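You operate a simulated robot arm through the tools that you are given. There is no shell and no other tool.

The job below is to be done with a simulated two-armed robot. You get a single attempt, and the scene is never put back.

JOB
Reset the grade, set mid 50 % and saturation 65 %, then save.
Fine: RESET once and first, the offset ring for mid, the SAT knob, SAVE once.
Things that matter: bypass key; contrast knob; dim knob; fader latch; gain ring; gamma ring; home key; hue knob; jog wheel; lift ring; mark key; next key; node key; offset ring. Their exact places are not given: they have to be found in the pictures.

The check looks at the end state, three seconds after you hand in, the way a careful person would. Anything else that was tipped, shoved, dropped, spilled or broken makes it a failure.

ROBOT AND FRAMES
Two 7-joint arms with two-finger parallel grippers on one trunk, on a base that moves. Base frame: it is fixed to the floor where the robot stands at the start and does not move with it; the origin is under the middle of the robot, x ahead of it, y to its left, z up. Readings come in cm, rad, newtons and seconds.
The left shoulder is at the start at [7, 18.8, 106.5], the right one opposite. With the tool pointing down near the work surface each hand reaches from about 34 to 80 cm from the robot's upright axis, wherever it stands, measured 20 degrees to its own side. Places, roughly: bypass key [-100, 270, 80]; contrast knob [-100, 250, 80]; dim knob [-150, 310, 80]; fader latch [-80, 240, 80]; gain ring [-120, 280, 80]; gamma ring [-120, 270, 80]; home key [-150, 330, 80]; hue knob [-140, 290, 80]; jog wheel [-150, 300, 80]; lift ring [-110, 260, 80]; mark key [-130, 310, 80]; next key [-140, 310, 80]; node key [-140, 320, 80]; offset ring [-130, 290, 80]; page slider [-150, 320, 80]; panel load key [-80, 250, 80]; panel reset key [-100, 260, 80]; pivot knob [-100, 250, 80]; play key [-110, 310, 80]; puck key [-160, 340, 80]; purple fader [-80, 230, 80]; queue key [-130, 320, 80]; rate knob [-150, 320, 80]; render key [-150, 320, 80]; sat knob [-90, 260, 80]; save key [-130, 320, 80]; shape key [-70, 230, 80]; size knob [-90, 240, 80]; soft knob [-90, 230, 80]; store key [-130, 300, 80]; tint knob [-140, 300, 80]; track key [-80, 240, 80]; undo key [-130, 320, 80]; warm knob [-130, 300, 80]; wipe key [-120, 300, 80]; wipe lever [-100, 240, 90]; yellow fader [-80, 230, 80]. Payload 3.91 kg a hand.
Tool frame (each hand has its own): the origin (TCP) lies between the finger pads and is the grasp point; the fingertips stand 3 cm ahead of it; z points along the fingers, y is the line along which they close. Largest opening 11 cm; finger width 2, thickness 1; the body of the gripper, 4.8 by 11.2 cm, starts 5.5 cm behind the TCP.
Orientation is told as [roll, pitch, yaw] about the base's x, y, z axes, in that order, counted from this pose: with the fingers straight down and closing along the base's y, the tool's x points along the base's -x, its y along +y and its z along -z.

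CONTROLS
- The arms move only by the tool step_arm. It takes "left_series", "right_series" or both (then of equal length, played together; a hand with none holds still); each is a list of rows, each a list of 7 numbers: the gripper command, from -1 (shut) to 1 (fully open), values between in proportion, then the shift along the tool's x, y, z in units of 250 mm (1.0 is 250 mm), then the turn, a rotation vector about the tool's x, y, z in units of 120 degrees (1.0 is 120 degrees). In form: [[gripper, tx, ty, tz, ax, ay, az], ...]. A call has 1 to 20 rows; each row is the pose to reach, as a shift and turn from the pose commanded when the call began, along the tool's axes at that moment. A call with a number of a shift or a turn outside -1 to 1 is refused whole. A row lasts 0.2 s, in which the tool goes at most 5 cm and 0.15 rad; a call with a longer step from one row to the next is refused whole, and so is a gripper value outside its range. Where a pose cannot be reached the arm comes as near as it can. A force on the tool above 40 N (or 10 N above the force at the start of the call, whichever is more), or a blocked arm, ends the call early, and 0.2 s more pass. The fingers move at their own pace (about 7.2 cm/s each) and stop on an object; they squeeze with about 29 N. The grip force told is the motor's: it shows also when the fingers shut on nothing. Time passes only in rows, and 0.2 s behind the last, so rows that repeat a pose let the fingers close. It gives the time, the measured TCP pose, the force on the tool (base axes), the opening and the grip force at its end, in the units of the frame above (readings bear some noise), with the torque about the TCP (base axes, N m) and any sound that the robot's microphone picked up.
- Cameras (640 x 400 px; columns grow to the right, rows downward): "scene" is now at [13.91, 0.93, 129.61]; the picture's right is [0.09, -1.00, 0.00], its down [-0.55, -0.05, -0.84] and it looks along [0.83, 0.08, -0.55] (base axes); focal length 256 px, centre (320, 200). "left" rides on the left gripper at [7.2, -1.7, -10.3] in its tool frame; the picture's right is [0.23, 0.97, 0.00], its down [-0.76, 0.18, -0.62] and it looks along [-0.61, 0.14, 0.78] (tool axes); focal length 222 px, centre (320, 200). "right" rides on the right gripper at [7.2, 1.7, -10.3] in its tool frame; the picture's right is [-0.23, 0.97, 0.00], its down [-0.76, -0.18, -0.62] and it looks along [-0.61, -0.14, 0.78] (tool axes); focal length 222 px, centre (320, 200).
- camera(camera): a new picture of that camera. The clock stands still meanwhile.
- slide_trunk(by): slides the trunk up (or, below 0, down) by that many cm; the arms and the scene camera ride with it, the base frame stays. It gives what a move gives, with no picture.
- roll_base(legs): drives the robot by 1 to 6 legs, each [ahead, turn to the left] in cm and rad, along the robot's own axes; the way and the turn of a leg run together, so that a leg with both is an arc; at most 150 cm and 3.142 rad a leg. The arms and the cameras ride along, it lands a little off, and it stops where it bumps. It gives what a move gives.
- pan_tilt(pan, tilt): turns the head with the scene camera to pan (to the left, within 1.501 rad either way) and tilt (down, from -0.506 to 1.204), counted from straight ahead of the robot. It gives what a move gives.
- locate(camera, pixels): for up to 12 pixels [column, row] of the newest picture of that camera ("zoom" is the newest enlarged one), the place [x, y, z] in the base frame of the surface seen there, good to about 0.3 cm. The clock stands still meanwhile.
- inspect(camera, box): a new picture of the part [left, top, right, bottom] of that camera's present view, enlarged. The clock stands still meanwhile.
- hand_in(): hands the job in; it is judged then, once.

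Unless the task says otherwise, let go and move clear before handing in.

The tools are called after "Request:" as name(argument=value, ...) on one line, values as JSON. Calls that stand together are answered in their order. step_arm: Moves the arms, as the interface text tells. Its arguments: {"type":"object","properties":{"left_series":{"type":"array","items":{"type":"array","items":{"type":"number"}}},"right_series":{"type":"array","items":{"type":"array","items":{"type":"number"}}}},"required":[]} The other tools are called the same way: slide_trunk (by) moves the trunk up or down; roll_base (legs) drives the base; pan_tilt (pan, tilt) turns the head that bears the scene camera; camera (camera) takes a picture; locate (camera, pixels) gives the place of the surface under pixels of a picture; inspect (camera, box) takes an enlarged picture of a part of a camera's view; hand_in () hands the job in.

At the start:

```text
clock: 0.0
left_position: [59.01, 26.9, 107.38]
left_orientation: [0.0, 0.002, -0.001]
left_wrist_force: [0.6, -0.5, -0.8]
left_ft_torque: [0.04, -0.03, 0.0]
left_width: 10.99
left_grip_force: 0.2
right_position: [57.19, -22.73, 109.39]
right_orientation: [0.0, 0.0, 0.002]
right_wrist_force: [0.4, 0.0, -0.6]
right_ft_torque: [0.04, 0.01, 0.0]
right_width: 10.98
right_grip_force: 0.0
trunk travel left (down, up): [-57.5, 36.5]
robot x, y, heading: [0.06, 0.22, 0.001]
head pan, tilt (commanded): [0.094, 0.579]
```

scene: 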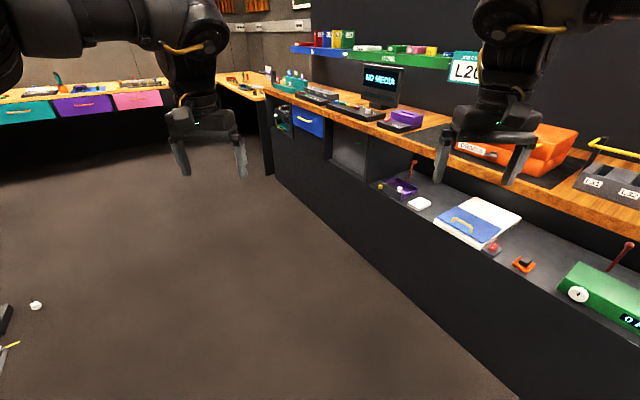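
right: 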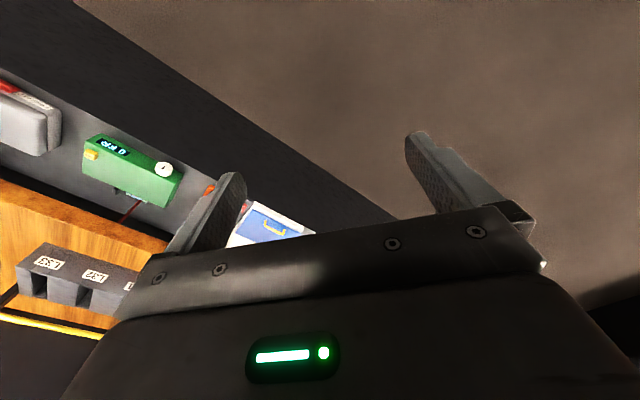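
left: 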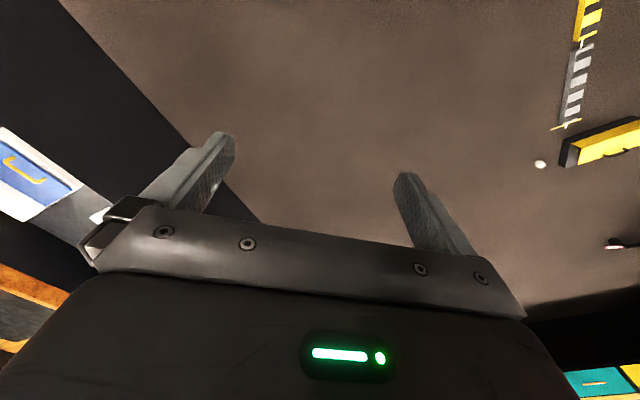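

The start picture shows a counter ahead and to the right; the panel should lie to my left and behind (around [-110, 280, 80]). I'll turn the head to the left to look there.

Request:
pan_tilt(pan=1.5, tilt=0.3)

Request:
camera(camera="scene")

```text
clock: 1.5
left_position: [58.98, 26.96, 107.33]
left_orientation: [0.001, 0.002, 0.0]
left_wrist_force: [0.4, -0.4, -0.7]
left_ft_torque: [0.0, 0.01, -0.04]
left_width: 11.0
left_grip_force: 0.0
right_position: [57.18, -22.69, 109.32]
right_orientation: [0.002, -0.001, 0.001]
right_wrist_force: [-0.3, -0.9, 0.8]
right_ft_torque: [0.05, -0.01, 0.01]
right_width: 11.0
right_grip_force: 0.1
trunk travel left (down, up): [-57.5, 36.5]
robot x, y, heading: [0.13, -0.03, 0.0]
head pan, tilt (commanded): [1.499, 0.3]
```

```text
taken
```

scene: 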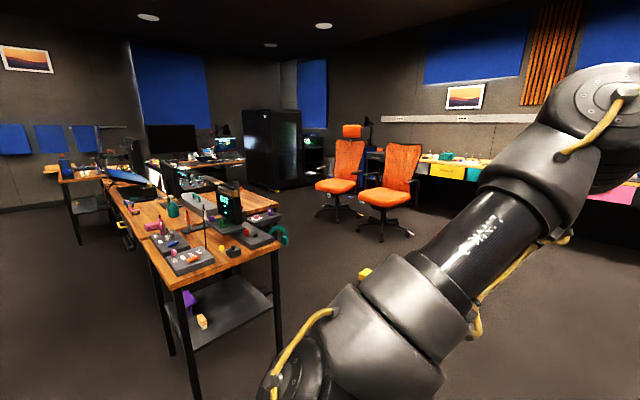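

The table with the panels is at the left of the picture (about columns 110–290, rows 190–290). I'll enlarge it and locate its corners.

Request:
inspect(camera="scene", box=[90, 140, 300, 300])

Request:
locate(camera="scene", pixels=[[176, 288], [283, 244], [278, 202], [110, 200], [150, 235], [190, 262], [252, 235], [228, 205], [275, 212], [120, 175], [180, 350], [85, 240]])

```text
2.50 times, centred on (195, 220) of scene
```

zoom: 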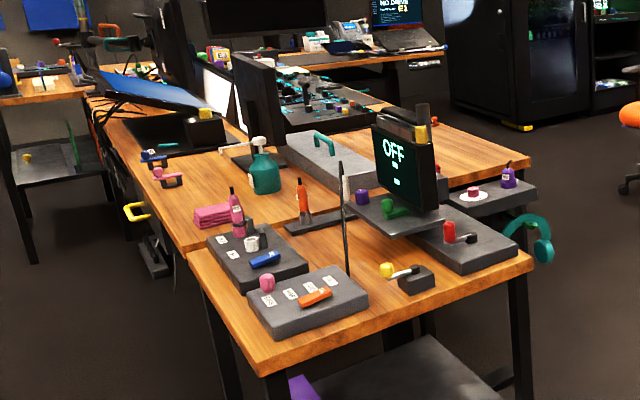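

```text
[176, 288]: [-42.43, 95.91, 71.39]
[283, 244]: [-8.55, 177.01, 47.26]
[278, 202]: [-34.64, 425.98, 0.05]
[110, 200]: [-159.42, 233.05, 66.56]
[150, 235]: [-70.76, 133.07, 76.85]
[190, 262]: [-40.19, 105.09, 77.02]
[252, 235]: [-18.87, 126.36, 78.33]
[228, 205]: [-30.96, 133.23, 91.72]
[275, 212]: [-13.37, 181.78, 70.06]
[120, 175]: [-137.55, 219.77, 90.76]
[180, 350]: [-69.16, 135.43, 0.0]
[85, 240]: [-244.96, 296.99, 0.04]
```

The console with many knobs and rings is at about (310, 100) of the zoom. I'll locate points there and on the surrounding table.

Request:
locate(camera="zoom", pixels=[[310, 110], [350, 100], [290, 90], [430, 110], [400, 130], [525, 165], [385, 100], [335, 70], [320, 60], [440, 60], [360, 40], [280, 60]])

Request:
inspect(camera="scene", box=[150, 140, 260, 210])

```text
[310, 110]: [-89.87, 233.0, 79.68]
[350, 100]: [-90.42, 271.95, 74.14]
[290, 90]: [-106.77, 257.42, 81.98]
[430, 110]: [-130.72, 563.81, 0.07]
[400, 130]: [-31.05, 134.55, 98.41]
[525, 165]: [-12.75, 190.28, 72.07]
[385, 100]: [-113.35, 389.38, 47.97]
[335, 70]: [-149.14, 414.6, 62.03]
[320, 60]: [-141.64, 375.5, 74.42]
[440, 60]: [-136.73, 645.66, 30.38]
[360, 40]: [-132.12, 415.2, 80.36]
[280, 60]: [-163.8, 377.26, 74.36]
```

```text
5.71 times, centred on (205, 175) of scene
```

zoom: 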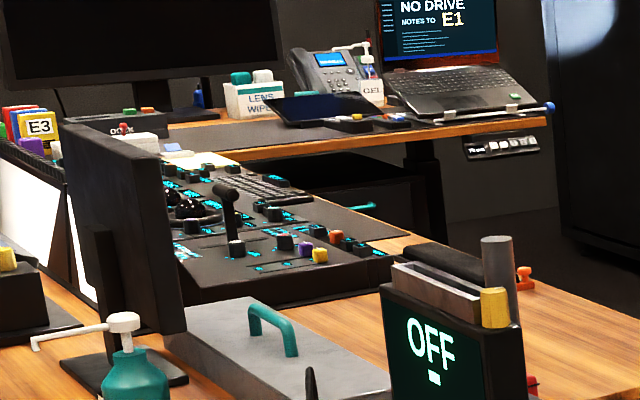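

The zoom now shows the grading console clearly (columns 165–410, rows 150–300), with the monitor to its left and free floor to its right. I'll locate its corners and the table edge.

Request:
locate(camera="zoom", pixels=[[205, 300], [390, 258], [405, 240], [215, 160], [320, 200], [185, 255], [236, 245], [320, 255], [380, 250], [610, 310], [430, 240], [350, 210]])

Request:
inspect(camera="scene", box=[175, 162, 225, 194])

```text
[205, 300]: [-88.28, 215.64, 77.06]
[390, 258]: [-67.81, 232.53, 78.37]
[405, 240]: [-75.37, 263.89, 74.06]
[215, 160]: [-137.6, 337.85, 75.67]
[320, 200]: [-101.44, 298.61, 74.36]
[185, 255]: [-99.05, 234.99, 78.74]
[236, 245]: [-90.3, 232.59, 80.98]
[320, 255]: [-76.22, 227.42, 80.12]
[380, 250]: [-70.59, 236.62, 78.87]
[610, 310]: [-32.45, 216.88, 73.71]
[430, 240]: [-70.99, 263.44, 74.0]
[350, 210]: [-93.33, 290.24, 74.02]
```

```text
12.50 times, centred on (200, 178) of scene
```

zoom: 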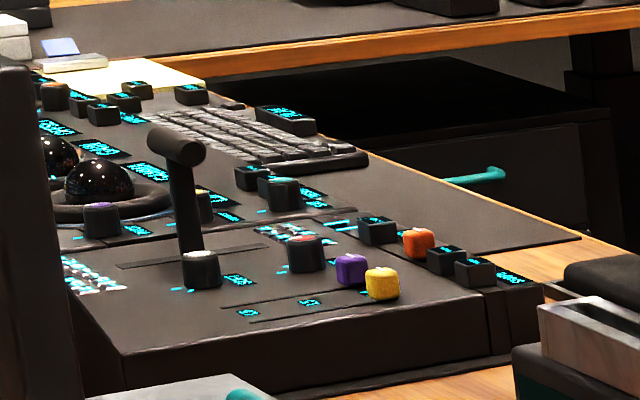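

The console's long axis runs about along (-0.64, 0.77), with the operator side towards (+0.77, +0.64), where the chairs stand. I'll locate the chairs and other floor obstacles before driving.

Request:
locate(camera="scene", pixels=[[320, 212], [358, 212], [365, 238], [410, 238], [385, 240], [365, 272], [340, 190], [385, 205], [280, 330], [420, 180], [300, 280], [330, 240]])

Request:
pan_tilt(pan=1.5, tilt=0.75)

Request:
camera(camera="scene")

```text
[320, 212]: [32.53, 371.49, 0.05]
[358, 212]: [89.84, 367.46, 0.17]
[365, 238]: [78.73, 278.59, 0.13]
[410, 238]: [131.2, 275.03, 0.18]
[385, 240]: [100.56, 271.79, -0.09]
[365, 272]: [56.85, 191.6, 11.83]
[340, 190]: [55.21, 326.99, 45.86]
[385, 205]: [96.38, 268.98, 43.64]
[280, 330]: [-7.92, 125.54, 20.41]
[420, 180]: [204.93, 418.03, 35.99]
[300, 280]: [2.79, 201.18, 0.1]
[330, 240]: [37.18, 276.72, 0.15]
```

```text
clock: 2.4
left_position: [59.16, 26.96, 107.41]
left_orientation: [-0.001, 0.003, -0.001]
left_wrist_force: [0.3, -0.1, -0.1]
left_ft_torque: [-0.01, 0.02, 0.01]
left_width: 11.01
left_grip_force: 0.2
right_position: [57.1, -22.65, 109.34]
right_orientation: [-0.001, 0.0, 0.001]
right_wrist_force: [1.1, -1.1, -0.2]
right_ft_torque: [0.02, 0.0, 0.01]
right_width: 10.99
right_grip_force: 0.1
trunk travel left (down, up): [-57.5, 36.5]
robot x, y, heading: [0.17, 0.02, -0.001]
head pan, tilt (commanded): [1.499, 0.75]
```

```text
taken
```

scene: 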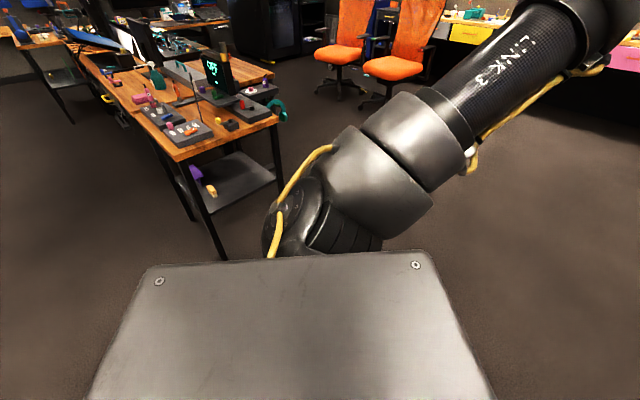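

Chairs stand near (55, 327) and (96, 269), and something yellow near (57, 191). I'll turn the base to face +y, in place, and look ahead for the way.

Request:
roll_base(legs=[[0, 1.4]])

Request:
pan_tilt(pan=0.0, tilt=0.5)

Request:
camera(camera="scene")

```text
clock: 6.3
left_position: [-17.47, 62.48, 107.29]
left_orientation: [0.001, 0.002, 1.417]
left_wrist_force: [0.9, 0.2, -0.3]
left_ft_torque: [0.0, 0.01, -0.03]
left_width: 11.02
left_grip_force: 0.0
right_position: [31.32, 52.94, 109.29]
right_orientation: [0.0, 0.0, 1.416]
right_wrist_force: [-0.2, 0.8, -0.9]
right_ft_torque: [0.0, -0.01, -0.01]
right_width: 10.98
right_grip_force: 0.2
trunk travel left (down, up): [-57.5, 36.5]
robot x, y, heading: [0.31, 0.09, 1.412]
head pan, tilt (commanded): [1.499, 0.75]
```

```text
clock: 7.9
left_position: [-17.55, 62.53, 107.28]
left_orientation: [0.0, 0.001, 1.415]
left_wrist_force: [-1.3, -0.3, 0.6]
left_ft_torque: [-0.01, -0.01, -0.03]
left_width: 11.0
left_grip_force: 0.1
right_position: [31.16, 52.82, 109.36]
right_orientation: [0.0, 0.0, 1.416]
right_wrist_force: [0.4, 0.6, -0.3]
right_ft_torque: [0.0, -0.02, 0.01]
right_width: 10.99
right_grip_force: 0.0
trunk travel left (down, up): [-57.5, 36.5]
robot x, y, heading: [0.09, 0.05, 1.418]
head pan, tilt (commanded): [0.0, 0.499]
```

```text
taken
```

scene: 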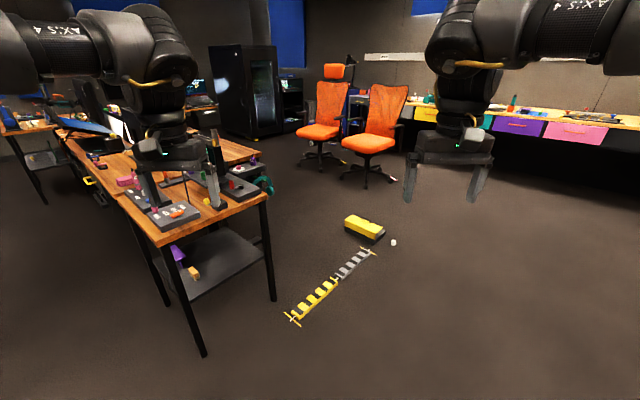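

The way ahead shows a yellow box at (365, 228), a strip on the floor from (293, 320) to (370, 252), and a white ball at (393, 242). I'll locate these along with the table's right edge and legs.

Request:
locate(camera="scene", pixels=[[347, 225], [383, 238], [360, 240], [293, 322], [372, 250], [393, 242], [275, 300], [204, 352], [265, 196], [160, 243], [255, 155], [318, 168]])

Request:
inspect(camera="scene", box=[260, 150, 440, 330])

```text
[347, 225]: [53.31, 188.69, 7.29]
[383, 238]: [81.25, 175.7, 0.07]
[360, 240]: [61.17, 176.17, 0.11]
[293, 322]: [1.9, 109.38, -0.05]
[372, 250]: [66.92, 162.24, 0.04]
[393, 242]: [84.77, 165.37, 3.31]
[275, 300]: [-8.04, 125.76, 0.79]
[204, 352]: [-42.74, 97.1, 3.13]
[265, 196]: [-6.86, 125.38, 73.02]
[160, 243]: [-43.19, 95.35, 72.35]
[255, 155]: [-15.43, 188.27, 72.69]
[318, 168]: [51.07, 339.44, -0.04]
```

```text
2.22 times, centred on (350, 240) of scene
```

zoom: 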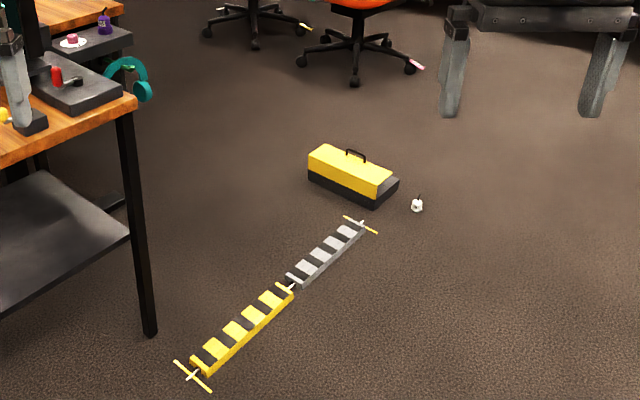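

The floor strip and toolbox form a barrier between the near table leg (-8, 126) and about (85, 165). I'll measure the strip's height and the gap between toolbox and chair wheels.

Request:
locate(camera="zoom", pixels=[[195, 372], [240, 330], [205, 365], [325, 255], [290, 285], [320, 152], [390, 180], [398, 190], [356, 78], [303, 60], [410, 68], [355, 152]])

Request:
inspect(camera="scene", box=[280, 240, 380, 330])

```text
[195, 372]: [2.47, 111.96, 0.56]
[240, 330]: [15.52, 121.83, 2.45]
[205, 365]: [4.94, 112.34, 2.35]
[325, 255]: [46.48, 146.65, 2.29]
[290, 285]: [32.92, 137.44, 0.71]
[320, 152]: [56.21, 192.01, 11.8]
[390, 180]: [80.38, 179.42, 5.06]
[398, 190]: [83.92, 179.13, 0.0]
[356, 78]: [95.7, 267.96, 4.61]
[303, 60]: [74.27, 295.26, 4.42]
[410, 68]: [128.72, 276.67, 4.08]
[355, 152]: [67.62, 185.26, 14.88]
```

```text
4.44 times, centred on (330, 285) of scene
```

zoom: 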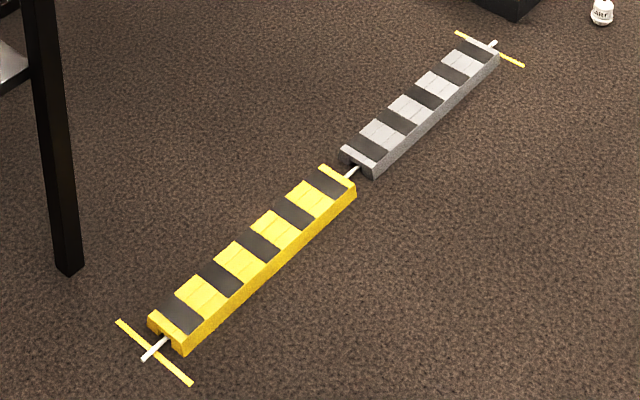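

The cable ramp is 2.3 cm tall, so I'll avoid it. I'll go round the right of the toolbox: first to about (165, 172), through clear floor, then look at the gap between toolbox (80, 192) and chair wheel (96, 268).

Request:
roll_base(legs=[[0, -0.612], [120, 0], [118, 0], [0, 1.69]])

Request:
pan_tilt(pan=0.0, tilt=0.6)

Request:
camera(camera="scene")

```text
clock: 25.3
left_position: [102.18, 185.5, 107.38]
left_orientation: [0.002, 0.001, 2.481]
left_wrist_force: [-0.2, -0.4, 0.0]
left_ft_torque: [0.0, 0.0, 0.01]
left_width: 10.99
left_grip_force: 0.1
right_position: [134.14, 223.46, 109.39]
right_orientation: [0.0, 0.0, 2.478]
right_wrist_force: [0.2, 1.0, 0.5]
right_ft_torque: [0.0, -0.02, 0.01]
right_width: 11.0
right_grip_force: 0.1
trunk travel left (down, up): [-57.5, 36.5]
robot x, y, heading: [164.98, 170.48, 2.476]
head pan, tilt (commanded): [0.0, 0.499]
```

```text
clock: 26.0
left_position: [102.0, 185.49, 107.32]
left_orientation: [0.001, 0.002, 2.481]
left_wrist_force: [0.9, -0.3, -0.3]
left_ft_torque: [0.01, -0.02, 0.01]
left_width: 11.0
left_grip_force: 0.2
right_position: [134.03, 223.45, 109.38]
right_orientation: [-0.001, 0.0, 2.48]
right_wrist_force: [0.4, -0.2, -0.3]
right_ft_torque: [0.0, 0.01, 0.01]
right_width: 10.99
right_grip_force: 0.1
trunk travel left (down, up): [-57.5, 36.5]
robot x, y, heading: [165.4, 170.36, 2.486]
head pan, tilt (commanded): [0.0, 0.6]
```

```text
taken
```

scene: 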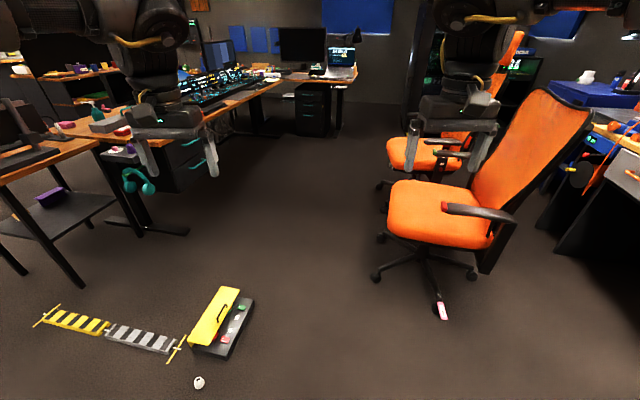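

The gap between toolbox (right corner about (252, 305)) and chair wheels ((377, 278), (440, 312)) is visible. I'll locate their edges and the table's operator-side edge.

Request:
locate(camera="scene", pixels=[[228, 358], [254, 300], [240, 290], [377, 280], [441, 316], [380, 241], [380, 188], [388, 208], [188, 233], [275, 88], [290, 134], [200, 388]])

Request:
inspect(camera="scene", box=[170, 30, 370, 155])

```text
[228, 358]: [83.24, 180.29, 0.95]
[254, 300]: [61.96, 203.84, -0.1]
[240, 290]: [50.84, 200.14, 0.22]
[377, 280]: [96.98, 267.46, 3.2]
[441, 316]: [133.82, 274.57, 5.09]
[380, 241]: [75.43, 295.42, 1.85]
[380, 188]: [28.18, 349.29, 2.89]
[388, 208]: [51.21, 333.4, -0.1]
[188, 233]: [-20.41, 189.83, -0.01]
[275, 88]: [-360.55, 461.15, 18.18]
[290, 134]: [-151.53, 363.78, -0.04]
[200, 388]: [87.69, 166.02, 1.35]
```

```text
3.20 times, centred on (270, 92) of scene
```

zoom: 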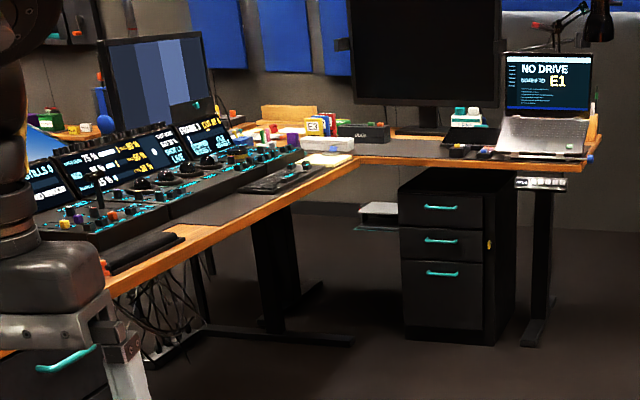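

The gap is about 70 cm wide (toolbox corner (62, 204), wheel (97, 267)) and I'm aimed at its middle. Before driving I'll check where the chair's armrest and backrest are.

Request:
locate(camera="scene", pixels=[[447, 208], [500, 220], [390, 200], [400, 235], [475, 180], [545, 90], [590, 110], [388, 150], [460, 140], [495, 70], [418, 245], [440, 155]])

```text
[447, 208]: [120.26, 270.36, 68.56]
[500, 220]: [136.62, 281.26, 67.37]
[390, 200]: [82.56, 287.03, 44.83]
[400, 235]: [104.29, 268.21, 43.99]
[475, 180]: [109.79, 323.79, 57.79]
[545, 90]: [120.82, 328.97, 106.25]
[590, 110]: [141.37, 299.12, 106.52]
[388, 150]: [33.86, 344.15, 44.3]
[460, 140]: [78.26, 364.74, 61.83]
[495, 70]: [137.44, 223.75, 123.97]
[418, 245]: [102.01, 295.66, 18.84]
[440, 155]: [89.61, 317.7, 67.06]
```

Chair armrest (120, 270) and backrest are clear of my lane. Now I'll locate the far desk's edge and panel front edge from the zoom to plan the final standing spot.

Request:
locate(camera="zoom", pixels=[[580, 170], [480, 160], [355, 162], [350, 345], [535, 340], [490, 335], [300, 190], [140, 275], [330, 175], [215, 205], [70, 235], [250, 190]])

Request:
inspect(camera="scene", box=[175, 60, 275, 110])

```text
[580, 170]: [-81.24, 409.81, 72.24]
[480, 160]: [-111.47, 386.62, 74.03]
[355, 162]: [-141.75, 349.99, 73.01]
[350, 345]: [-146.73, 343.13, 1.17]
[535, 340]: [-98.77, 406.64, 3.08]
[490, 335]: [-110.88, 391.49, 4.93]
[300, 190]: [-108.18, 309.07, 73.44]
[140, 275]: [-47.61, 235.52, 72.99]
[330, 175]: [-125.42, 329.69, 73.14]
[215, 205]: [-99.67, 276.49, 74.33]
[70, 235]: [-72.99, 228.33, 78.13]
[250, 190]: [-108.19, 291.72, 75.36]
```

```text
6.40 times, centred on (225, 85) of scene
```

zoom: 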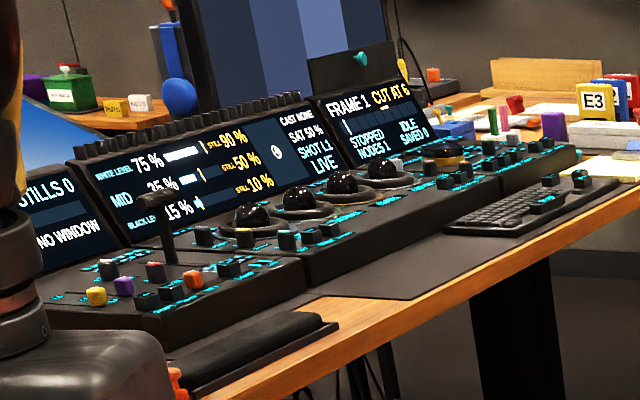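

The panel display reads MID 35 %, SAT 50 %, SAVED 0, and the far desk corner is at (-142, 350). I'll drive through the gap now (150 cm), staying midway.

Request:
roll_base(legs=[[150, 0]])

Request:
camera(camera="scene")

```text
clock: 33.4
left_position: [-16.78, 277.22, 107.35]
left_orientation: [0.001, 0.003, 2.485]
left_wrist_force: [0.5, -0.1, -0.6]
left_ft_torque: [0.01, 0.02, 0.03]
left_width: 10.97
left_grip_force: 0.0
right_position: [15.11, 315.36, 109.44]
right_orientation: [0.0, 0.001, 2.483]
right_wrist_force: [0.3, -0.1, 0.3]
right_ft_torque: [0.0, 0.03, -0.01]
right_width: 11.0
right_grip_force: 0.0
trunk travel left (down, up): [-57.5, 36.5]
robot x, y, heading: [46.6, 262.51, 2.483]
head pan, tilt (commanded): [0.0, 0.6]
```

```text
taken
```

scene: 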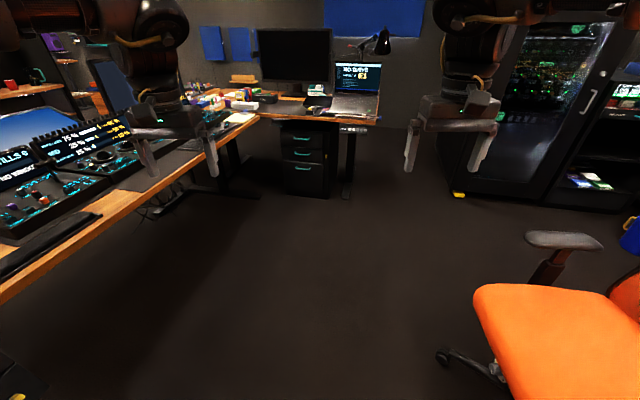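

I'm through the gap; the floor ahead is clear to the far desk. I'll continue 95 cm, arc left, and turn to face the panel.

Request:
roll_base(legs=[[95, 0], [30, 0.5], [0, 0.85]])

Request:
pan_tilt(pan=0.0, tilt=0.8)

Request:
camera(camera="scene")

```text
clock: 42.1
left_position: [-82.21, 270.85, 107.25]
left_orientation: [-0.001, 0.001, -2.426]
left_wrist_force: [0.1, 0.4, 0.6]
left_ft_torque: [0.02, 0.01, 0.02]
left_width: 10.99
left_grip_force: 0.0
right_position: [-113.38, 309.58, 109.5]
right_orientation: [0.0, 0.0, -2.428]
right_wrist_force: [0.8, -0.1, 0.5]
right_ft_torque: [-0.02, 0.03, 0.0]
right_width: 10.99
right_grip_force: 0.0
trunk travel left (down, up): [-57.5, 36.5]
robot x, y, heading: [-55.7, 330.04, -2.424]
head pan, tilt (commanded): [0.0, 0.6]
```

```text
clock: 42.9
left_position: [-82.28, 270.87, 107.33]
left_orientation: [-0.001, 0.002, -2.427]
left_wrist_force: [-0.7, 0.3, 0.0]
left_ft_torque: [0.01, -0.01, 0.01]
left_width: 10.99
left_grip_force: 0.0
right_position: [-113.31, 309.6, 109.36]
right_orientation: [0.0, 0.002, -2.428]
right_wrist_force: [-1.0, 0.5, -0.6]
right_ft_torque: [0.0, -0.01, -0.02]
right_width: 10.99
right_grip_force: 0.0
trunk travel left (down, up): [-57.5, 36.5]
robot x, y, heading: [-55.35, 330.06, -2.429]
head pan, tilt (commanded): [0.0, 0.799]
```

```text
taken
```

scene: 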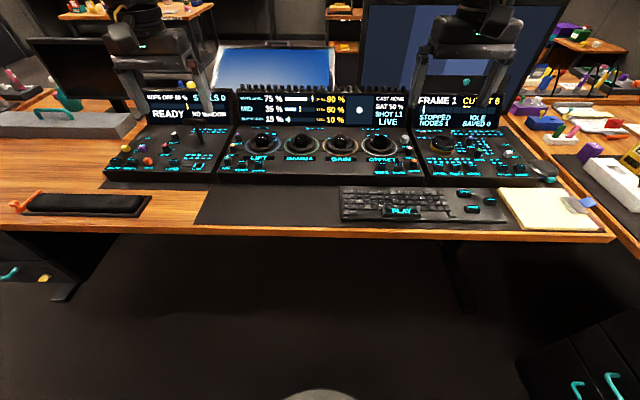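

I'm now facing the panel: rings LIFT, GAMMA, GAIN, OFFSET across the middle (260–385, 145), keyboard with PLAY at (400, 212) below. I'll enlarge the parts to read labels.

Request:
inspect(camera="scene", box=[220, 80, 430, 190])

Request:
inspect(camera="scene", box=[335, 150, 605, 240])

Request:
inspect(camera="scene", box=[100, 85, 240, 190])

Request:
inspect(camera="scene", box=[410, 85, 570, 195])

```text
3.05 times, centred on (325, 135) of scene
```

zoom: 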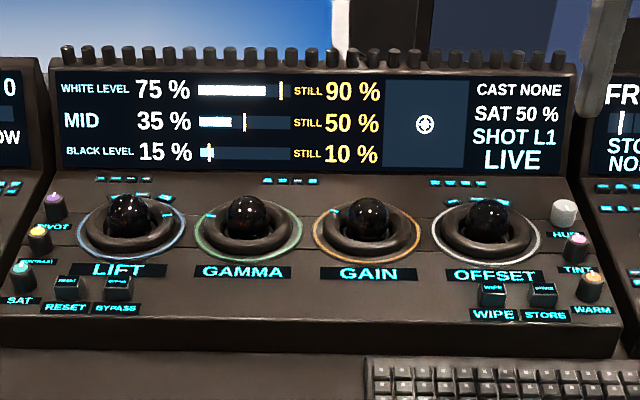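

```text
2.37 times, centred on (470, 195) of scene
```

zoom: 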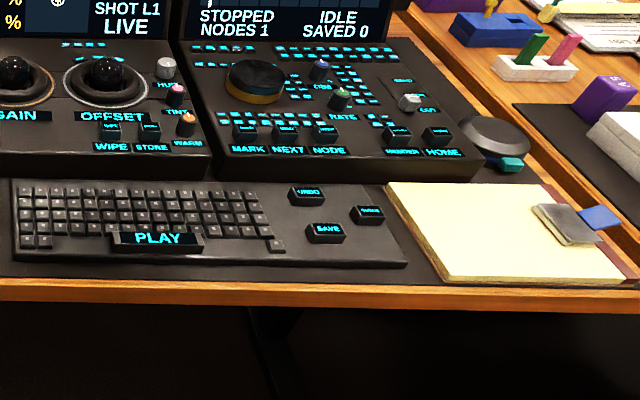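

```text
3.81 times, centred on (170, 138) of scene
```

zoom: 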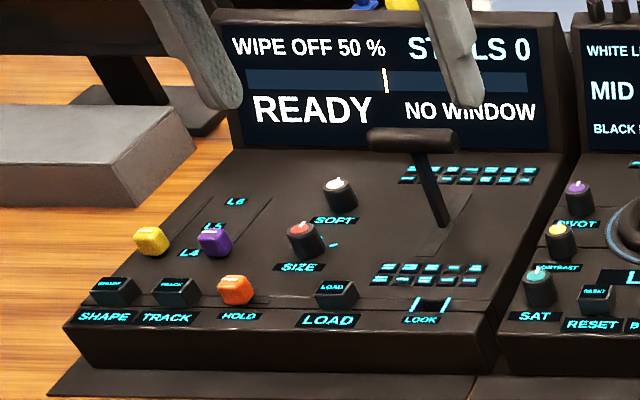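

```text
3.64 times, centred on (490, 140) of scene
```

zoom: 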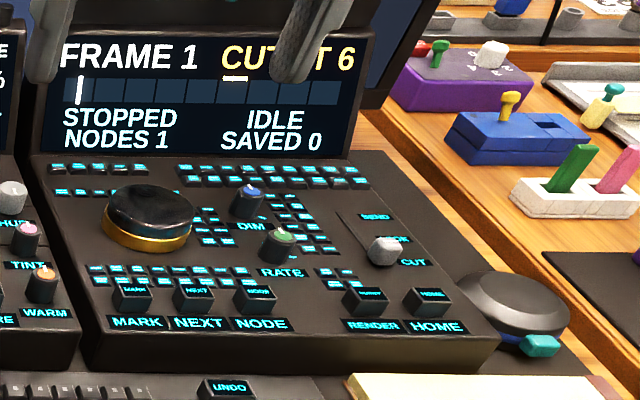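

The display reads MID 35 %, SAT 50 %, SAVED 0, STOPPED. I'll locate SAT, RESET, offset ring and SAVE precisely using a fresh zoom.

Request:
inspect(camera="scene", box=[220, 130, 300, 185])

Request:
locate(camera="scene", pixels=[[242, 160], [227, 168], [383, 146], [360, 146], [405, 146], [383, 134], [383, 158], [465, 208], [477, 208], [465, 213], [386, 167], [400, 165]])

```text
7.27 times, centred on (260, 158) of scene
```

zoom: 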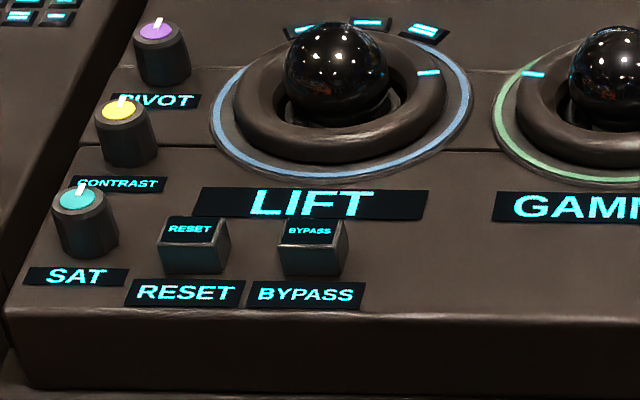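

```text
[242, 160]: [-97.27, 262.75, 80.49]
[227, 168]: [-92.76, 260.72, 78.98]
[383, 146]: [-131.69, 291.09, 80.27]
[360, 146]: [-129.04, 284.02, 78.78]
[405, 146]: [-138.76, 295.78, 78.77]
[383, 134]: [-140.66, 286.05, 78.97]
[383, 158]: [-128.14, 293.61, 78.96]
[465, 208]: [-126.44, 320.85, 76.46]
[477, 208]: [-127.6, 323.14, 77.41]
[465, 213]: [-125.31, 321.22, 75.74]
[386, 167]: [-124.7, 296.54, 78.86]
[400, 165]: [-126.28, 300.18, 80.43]
```

SAT knob (teal cap) and RESET key are clear in the zoom. I'll locate points on them and then zoom on the offset ring.

Request:
locate(camera="zoom", pixels=[[80, 198], [84, 245], [58, 210], [112, 210], [194, 228], [194, 255], [165, 228], [225, 228], [310, 228], [124, 110], [160, 30], [80, 188]])

Request:
inspect(camera="scene", box=[345, 125, 425, 180])

```text
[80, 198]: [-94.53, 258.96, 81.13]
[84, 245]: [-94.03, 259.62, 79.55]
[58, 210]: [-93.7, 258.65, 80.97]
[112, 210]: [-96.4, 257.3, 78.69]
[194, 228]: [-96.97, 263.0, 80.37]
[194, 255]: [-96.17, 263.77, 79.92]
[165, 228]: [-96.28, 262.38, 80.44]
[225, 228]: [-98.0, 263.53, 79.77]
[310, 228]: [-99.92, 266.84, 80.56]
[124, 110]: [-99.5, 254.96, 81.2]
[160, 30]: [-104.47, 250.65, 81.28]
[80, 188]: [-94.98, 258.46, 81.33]
```

```text
7.27 times, centred on (385, 152) of scene
```

zoom: 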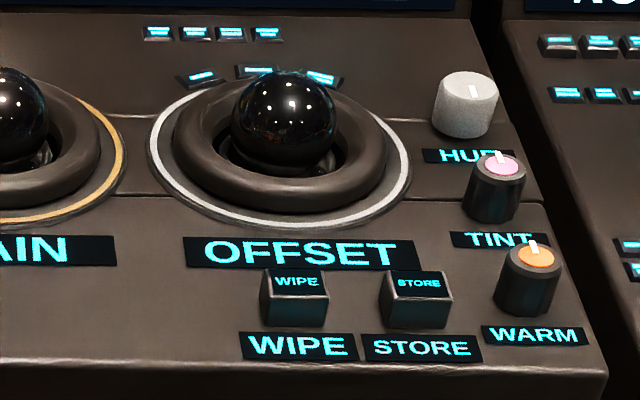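

The offset ring is a torus around the ball at zoom (282, 145). I'll locate its rim, ball top and its neighbours for sizes.

Request:
locate(camera="zoom", pixels=[[176, 140], [200, 140], [388, 140], [365, 140], [285, 195], [285, 210], [285, 80], [230, 78], [345, 82], [285, 230], [295, 282], [415, 284]])

Request:
inspect(camera="scene", box=[435, 175, 515, 230])

```text
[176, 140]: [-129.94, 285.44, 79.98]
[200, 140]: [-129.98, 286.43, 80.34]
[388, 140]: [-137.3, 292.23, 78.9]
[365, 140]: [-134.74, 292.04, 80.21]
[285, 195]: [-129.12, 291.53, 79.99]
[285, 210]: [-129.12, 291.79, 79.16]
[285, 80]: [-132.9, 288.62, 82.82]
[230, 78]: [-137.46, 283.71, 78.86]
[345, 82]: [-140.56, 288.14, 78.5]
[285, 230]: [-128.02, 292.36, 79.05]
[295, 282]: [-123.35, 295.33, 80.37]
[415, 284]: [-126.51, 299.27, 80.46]
```

```text
7.27 times, centred on (475, 202) of scene
```

zoom: 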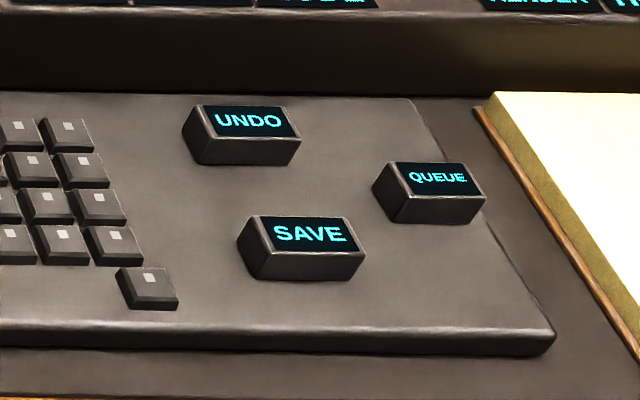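

SAVE/UNDO/QUEUE keys lie right of the keyboard; the offset ring's centre is about (-133, 289) with roughly 9 cm diameter. Before driving nearer I'll check heights of the display tops/monitor and my own base front at (320, 395).

Request:
locate(camera="scene", pixels=[[300, 92], [200, 92], [460, 95], [380, 20], [280, 50], [320, 395], [320, 236], [450, 40], [75, 45], [198, 132], [195, 118], [440, 140]])

Request:
locate(camera="zoom", pixels=[[310, 234], [270, 222], [350, 222], [300, 270], [260, 122], [438, 178], [148, 280], [160, 270], [400, 200], [60, 250]])

```text
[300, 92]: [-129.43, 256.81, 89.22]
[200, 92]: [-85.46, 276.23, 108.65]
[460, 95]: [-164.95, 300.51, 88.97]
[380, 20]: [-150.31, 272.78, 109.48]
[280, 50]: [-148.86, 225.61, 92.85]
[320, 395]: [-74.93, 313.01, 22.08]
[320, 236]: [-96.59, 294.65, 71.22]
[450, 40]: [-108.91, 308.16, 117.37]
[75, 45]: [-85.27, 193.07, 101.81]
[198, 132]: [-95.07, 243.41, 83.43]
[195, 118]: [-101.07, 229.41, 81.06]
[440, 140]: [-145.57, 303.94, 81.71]
```

```text
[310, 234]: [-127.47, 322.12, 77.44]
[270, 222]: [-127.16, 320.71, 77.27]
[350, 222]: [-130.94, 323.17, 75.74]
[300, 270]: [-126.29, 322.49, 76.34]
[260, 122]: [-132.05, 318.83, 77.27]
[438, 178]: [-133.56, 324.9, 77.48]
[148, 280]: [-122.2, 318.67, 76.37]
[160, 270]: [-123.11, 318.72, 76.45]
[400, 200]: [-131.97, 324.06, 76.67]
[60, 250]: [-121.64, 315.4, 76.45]
```

Base front is 26 cm from my axis, table edge 53.5 cm ahead, display tops at z 89, well under the hands. I'll drive forward 17 cm so all four controls come in reach.

Request:
roll_base(legs=[[17, 0]])

Request:
pan_tilt(pan=0.0, tilt=0.8)

Request:
camera(camera="scene")

Request:
camera(camera="left")

Request:
camera(camera="right")

```text
clock: 44.4
left_position: [-95.43, 259.44, 107.3]
left_orientation: [0.0, 0.002, -2.422]
left_wrist_force: [0.4, 0.5, 0.5]
left_ft_torque: [0.04, 0.0, 0.01]
left_width: 10.97
left_grip_force: 0.0
right_position: [-126.46, 298.0, 109.39]
right_orientation: [0.001, 0.0, -2.426]
right_wrist_force: [0.2, -0.2, -0.6]
right_ft_torque: [0.01, -0.04, 0.04]
right_width: 11.0
right_grip_force: 0.1
trunk travel left (down, up): [-57.5, 36.5]
robot x, y, heading: [-68.8, 318.37, -2.425]
head pan, tilt (commanded): [0.0, 0.799]
```

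```text
clock: 45.0
left_position: [-95.42, 259.22, 107.27]
left_orientation: [0.001, 0.003, -2.425]
left_wrist_force: [0.2, 0.4, 0.6]
left_ft_torque: [0.0, -0.02, -0.02]
left_width: 11.0
left_grip_force: 0.1
right_position: [-126.59, 298.07, 109.35]
right_orientation: [0.0, 0.001, -2.425]
right_wrist_force: [-0.4, 0.5, -0.6]
right_ft_torque: [0.01, -0.01, -0.04]
right_width: 10.99
right_grip_force: 0.0
trunk travel left (down, up): [-57.5, 36.5]
robot x, y, heading: [-68.23, 318.58, -2.423]
head pan, tilt (commanded): [0.0, 0.799]
```

```text
taken
```

scene: 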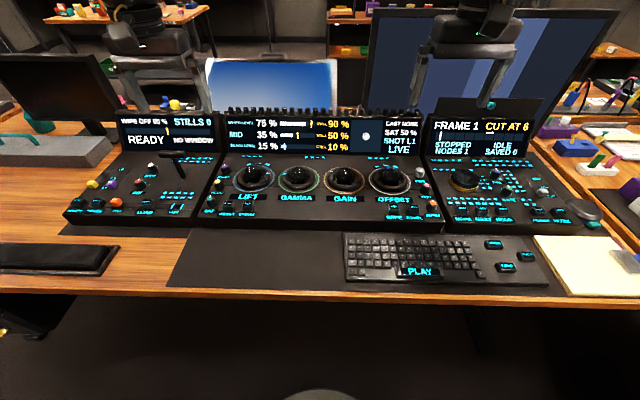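

```text
taken
```

left: 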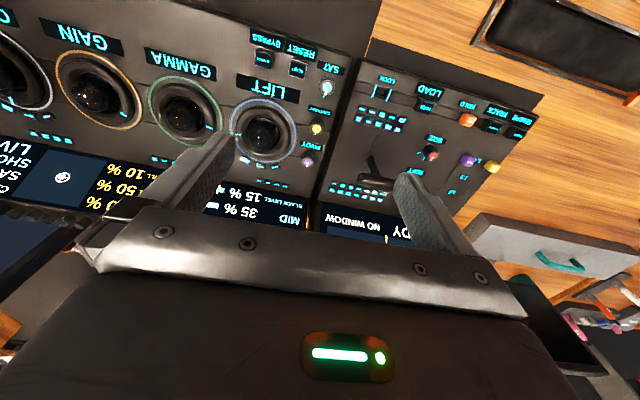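

```text
taken
```

right: 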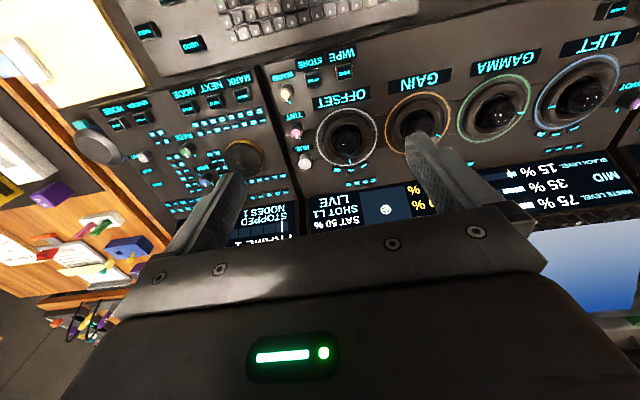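

Robot at (-68.2, 318.6), display readable. I'll get precise positions of RESET and SAT via both the left camera and a scene zoom.

Request:
inspect(camera="left", box=[230, 30, 350, 105])

Request:
inspect(camera="scene", box=[195, 170, 265, 225])

```text
5.33 times, centred on (290, 68) of left
```

zoom: 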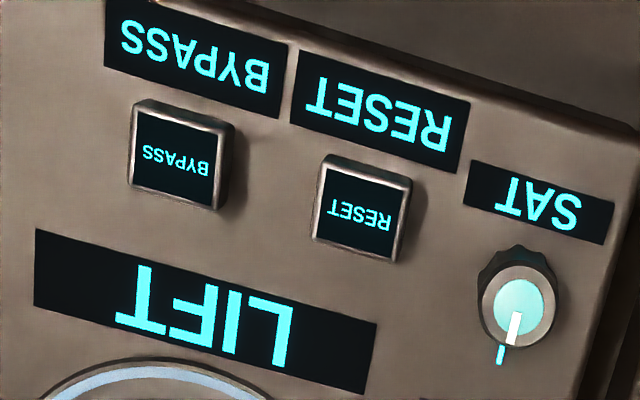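

```text
7.27 times, centred on (230, 198) of scene
```

zoom: 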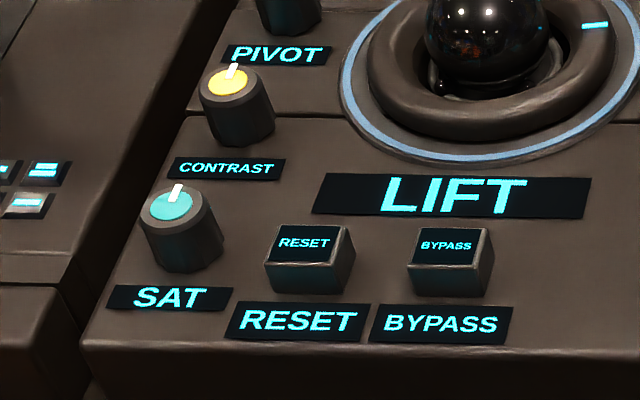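

Zoom shows the SAT pointer at 12 o'clock with an index mark, RESET key top at (307, 243). I'll locate these points.

Request:
locate(camera="zoom", pixels=[[307, 243], [280, 240], [335, 243], [307, 231], [307, 255], [172, 207], [150, 210], [195, 210], [172, 220], [452, 245], [310, 305], [228, 82]])

Request:
inspect(camera="left", box=[230, 30, 350, 105])

Request:
locate(camera="zoom", pixels=[[360, 210], [328, 200], [400, 215], [365, 165], [355, 252], [518, 308], [488, 300], [550, 315], [518, 280], [518, 335], [175, 158], [450, 330]])

```text
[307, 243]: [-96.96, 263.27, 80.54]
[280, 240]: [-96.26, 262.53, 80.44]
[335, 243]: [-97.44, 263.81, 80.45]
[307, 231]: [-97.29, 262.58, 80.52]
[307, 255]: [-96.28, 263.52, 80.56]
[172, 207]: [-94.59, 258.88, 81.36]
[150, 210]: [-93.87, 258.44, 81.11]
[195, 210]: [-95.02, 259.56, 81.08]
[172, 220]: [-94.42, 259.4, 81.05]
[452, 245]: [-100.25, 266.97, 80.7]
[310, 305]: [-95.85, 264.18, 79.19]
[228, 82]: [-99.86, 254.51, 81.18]
```

```text
5.33 times, centred on (290, 68) of left
```

zoom: 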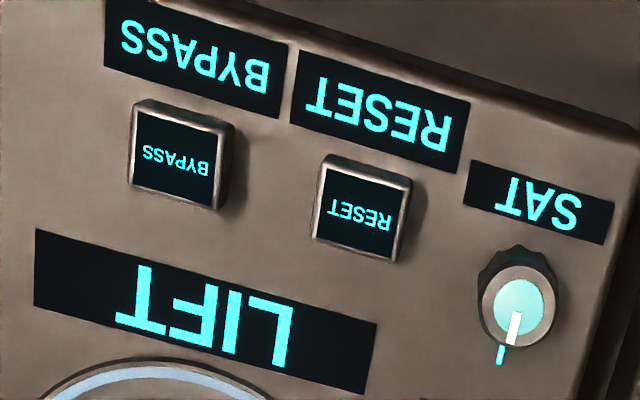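

```text
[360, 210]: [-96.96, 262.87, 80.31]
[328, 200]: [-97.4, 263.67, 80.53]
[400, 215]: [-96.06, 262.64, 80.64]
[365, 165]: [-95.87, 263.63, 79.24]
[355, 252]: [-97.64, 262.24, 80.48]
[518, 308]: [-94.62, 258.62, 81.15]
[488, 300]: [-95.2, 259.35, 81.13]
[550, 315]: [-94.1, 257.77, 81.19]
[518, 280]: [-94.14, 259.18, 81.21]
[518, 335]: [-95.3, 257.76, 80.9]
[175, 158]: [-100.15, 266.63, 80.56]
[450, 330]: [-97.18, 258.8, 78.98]
```

RESET's top centre is about (-96.95, 263.0, 80.5) and SAT's about (-94.6, 258.7, 81.2). I'll close the left gripper and bring it above RESET, fingertips about 5 cm above it.

Request:
step_arm(left_series=[[-1, 0.03, -0.08, 0.0, 0, 0, 0], [-1, 0.053, -0.154, 0.1, 0, 0, 0], [-1, 0.053, -0.154, 0.25, 0, 0, 0], [-1, 0.053, -0.154, 0.4, 0, 0, 0], [-1, 0.053, -0.154, 0.55, 0, 0, 0], [-1, 0.053, -0.154, 0.69, 0, 0, 0], [-1, 0.053, -0.154, 0.69, 0, 0, 0], [-1, 0.053, -0.154, 0.69, 0, 0, 0]])

Request:
camera(camera="scene")

Request:
camera(camera="left")

```text
clock: 46.8
left_position: [-96.78, 263.13, 90.11]
left_orientation: [0.001, 0.001, -2.424]
left_wrist_force: [-0.1, 0.5, -0.4]
left_ft_torque: [-0.01, 0.0, 0.02]
left_width: 0.0
left_grip_force: 29.2
right_position: [-126.62, 298.05, 109.45]
right_orientation: [0.001, -0.002, -2.424]
right_wrist_force: [-1.0, 0.5, 0.0]
right_ft_torque: [0.02, 0.02, -0.01]
right_width: 11.01
right_grip_force: 0.0
trunk travel left (down, up): [-57.5, 36.5]
robot x, y, heading: [-68.78, 318.37, -2.427]
head pan, tilt (commanded): [0.0, 0.799]
```

```text
taken
```

scene: 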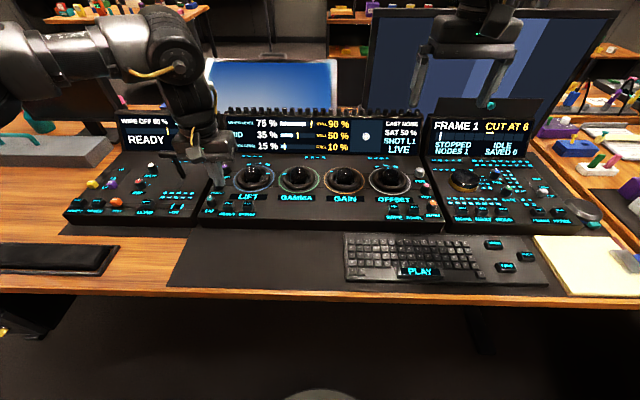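

```text
taken
```

left: 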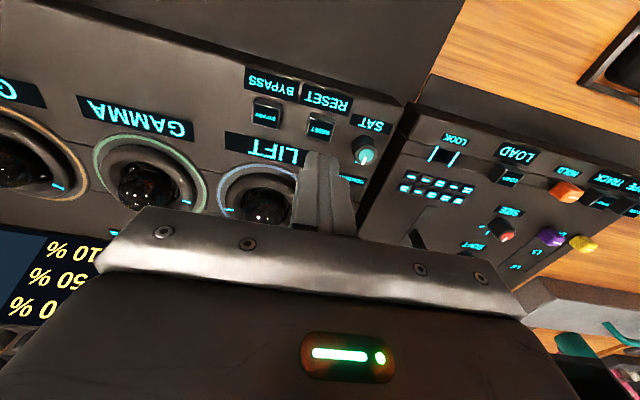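

The projection check puts RESET exactly at (320, 128) under the fingertips, so it's aligned. I'll descend to just above the key, then press gently in small steps.

Request:
step_arm(left_series=[[-1, 0, 0, 0.08, 0, 0, 0], [-1, 0, 0, 0.16, 0, 0, 0], [-1, 0, 0, 0.22, 0, 0, 0], [-1, 0, 0, 0.25, 0, 0, 0], [-1, 0, 0, 0.258, 0, 0, 0], [-1, 0, 0, 0.264, 0, 0, 0], [-1, 0, 0, 0.27, 0, 0, 0]])

```text
clock: 48.4
left_position: [-96.89, 263.11, 83.29]
left_orientation: [0.0, 0.001, -2.424]
left_wrist_force: [0.5, 0.0, -0.2]
left_ft_torque: [-0.01, -0.02, 0.01]
left_width: 0.0
left_grip_force: 28.7
right_position: [-126.48, 298.03, 109.41]
right_orientation: [0.0, 0.001, -2.427]
right_wrist_force: [0.1, -0.5, -0.2]
right_ft_torque: [0.01, 0.0, 0.03]
right_width: 10.99
right_grip_force: 0.1
trunk travel left (down, up): [-57.5, 36.5]
robot x, y, heading: [-68.38, 318.45, -2.42]
head pan, tilt (commanded): [0.0, 0.799]
```

No force yet at TCP z 83.29. I'll look closely before pressing further.

Request:
inspect(camera="left", box=[230, 60, 410, 200])

Request:
inspect(camera="scene", box=[195, 170, 265, 225])

```text
2.86 times, centred on (320, 130) of left
```

zoom: 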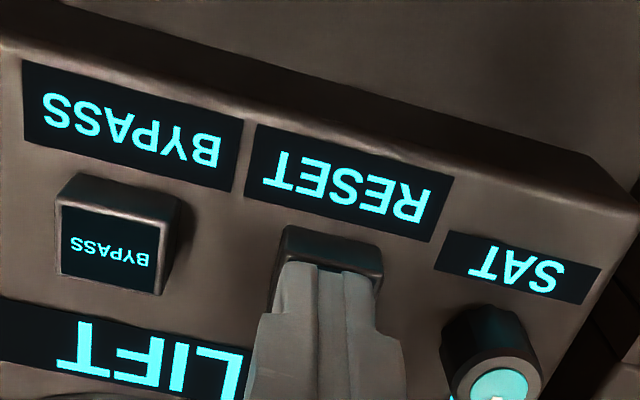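

```text
7.27 times, centred on (230, 198) of scene
```

zoom: 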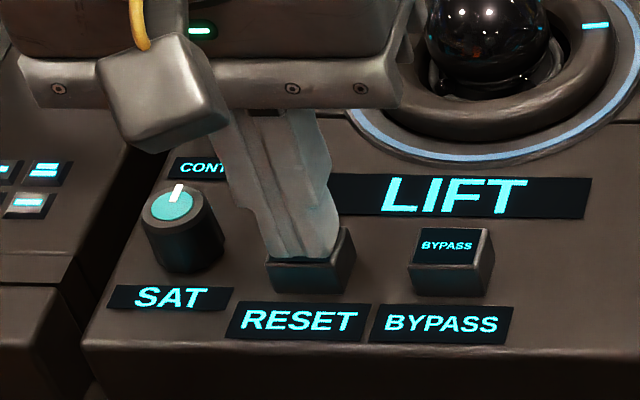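

The fingertips sit centred right at the key's top. I'll press on in 1 mm steps.

Request:
step_arm(left_series=[[-1, 0, 0, 0.004, 0, 0, 0], [-1, 0, 0, 0.008, 0, 0, 0], [-1, 0, 0, 0.012, 0, 0, 0]])

```text
clock: 49.2
left_position: [-96.91, 263.14, 83.06]
left_orientation: [0.001, 0.0, -2.424]
left_wrist_force: [0.6, 1.3, 1.8]
left_ft_torque: [0.02, -0.01, 0.0]
left_width: 0.01
left_grip_force: 28.8
right_position: [-126.58, 298.22, 109.43]
right_orientation: [0.001, 0.001, -2.425]
right_wrist_force: [-0.2, 0.6, 0.3]
right_ft_torque: [0.01, 0.01, 0.0]
right_width: 10.99
right_grip_force: 0.1
trunk travel left (down, up): [-57.5, 36.5]
robot x, y, heading: [-68.28, 318.45, -2.427]
head pan, tilt (commanded): [0.0, 0.799]
```

A slight force of 1.8 N shows contact has begun. I'll press a bit further.

Request:
step_arm(left_series=[[-1, 0, 0, 0.004, 0, 0, 0], [-1, 0, 0, 0.008, 0, 0, 0]])

Request:
camera(camera="scene")

```text
clock: 49.8
left_position: [-96.89, 263.09, 82.9]
left_orientation: [0.0, 0.0, -2.424]
left_wrist_force: [0.0, -3.1, 3.4]
left_ft_torque: [-0.07, 0.01, 0.01]
left_width: 0.0
left_grip_force: 29.0
right_position: [-126.55, 297.99, 109.51]
right_orientation: [0.001, 0.0, -2.426]
right_wrist_force: [0.3, 0.1, 0.4]
right_ft_torque: [-0.01, -0.02, 0.03]
right_width: 11.01
right_grip_force: 0.0
trunk travel left (down, up): [-57.5, 36.5]
robot x, y, heading: [-68.66, 318.78, -2.424]
head pan, tilt (commanded): [0.0, 0.799]
heard: click
```

```text
taken
```

scene: 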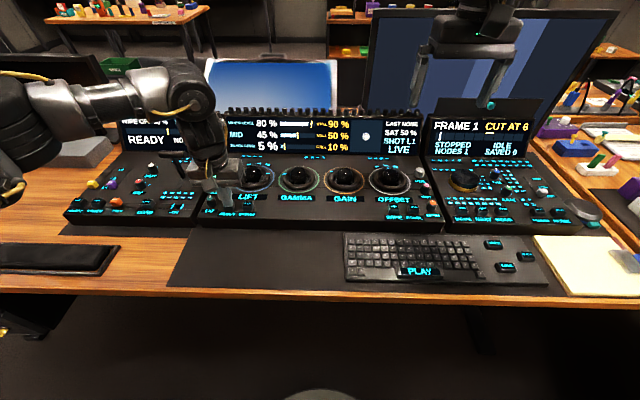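

A click was heard and the display changed (white 80, MID 45, black 5), so RESET registered. I'll lift straight off the key.

Request:
step_arm(left_series=[[-1, 0, 0, -0.04, 0, 0, 0], [-1, 0, 0, -0.12, 0, 0, 0], [-1, 0, 0, -0.24, 0, 0, 0], [-1, 0, 0, -0.32, 0, 0, 0], [-1, 0, 0, -0.32, 0, 0, 0]])

Request:
inspect(camera="scene", box=[200, 100, 440, 230])

```text
clock: 51.0
left_position: [-97.12, 263.29, 90.65]
left_orientation: [0.0, 0.001, -2.424]
left_wrist_force: [0.6, 0.5, 0.1]
left_ft_torque: [-0.02, 0.01, 0.01]
left_width: 0.02
left_grip_force: 28.8
right_position: [-126.6, 298.05, 109.45]
right_orientation: [0.0, 0.0, -2.428]
right_wrist_force: [0.1, 0.0, 0.1]
right_ft_torque: [0.01, 0.01, -0.02]
right_width: 11.01
right_grip_force: 0.0
trunk travel left (down, up): [-57.5, 36.5]
robot x, y, heading: [-68.71, 318.78, -2.423]
head pan, tilt (commanded): [0.0, 0.799]
```

```text
2.67 times, centred on (320, 165) of scene
```

zoom: 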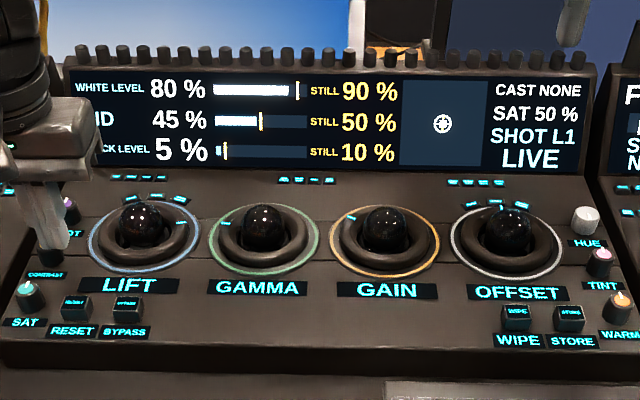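

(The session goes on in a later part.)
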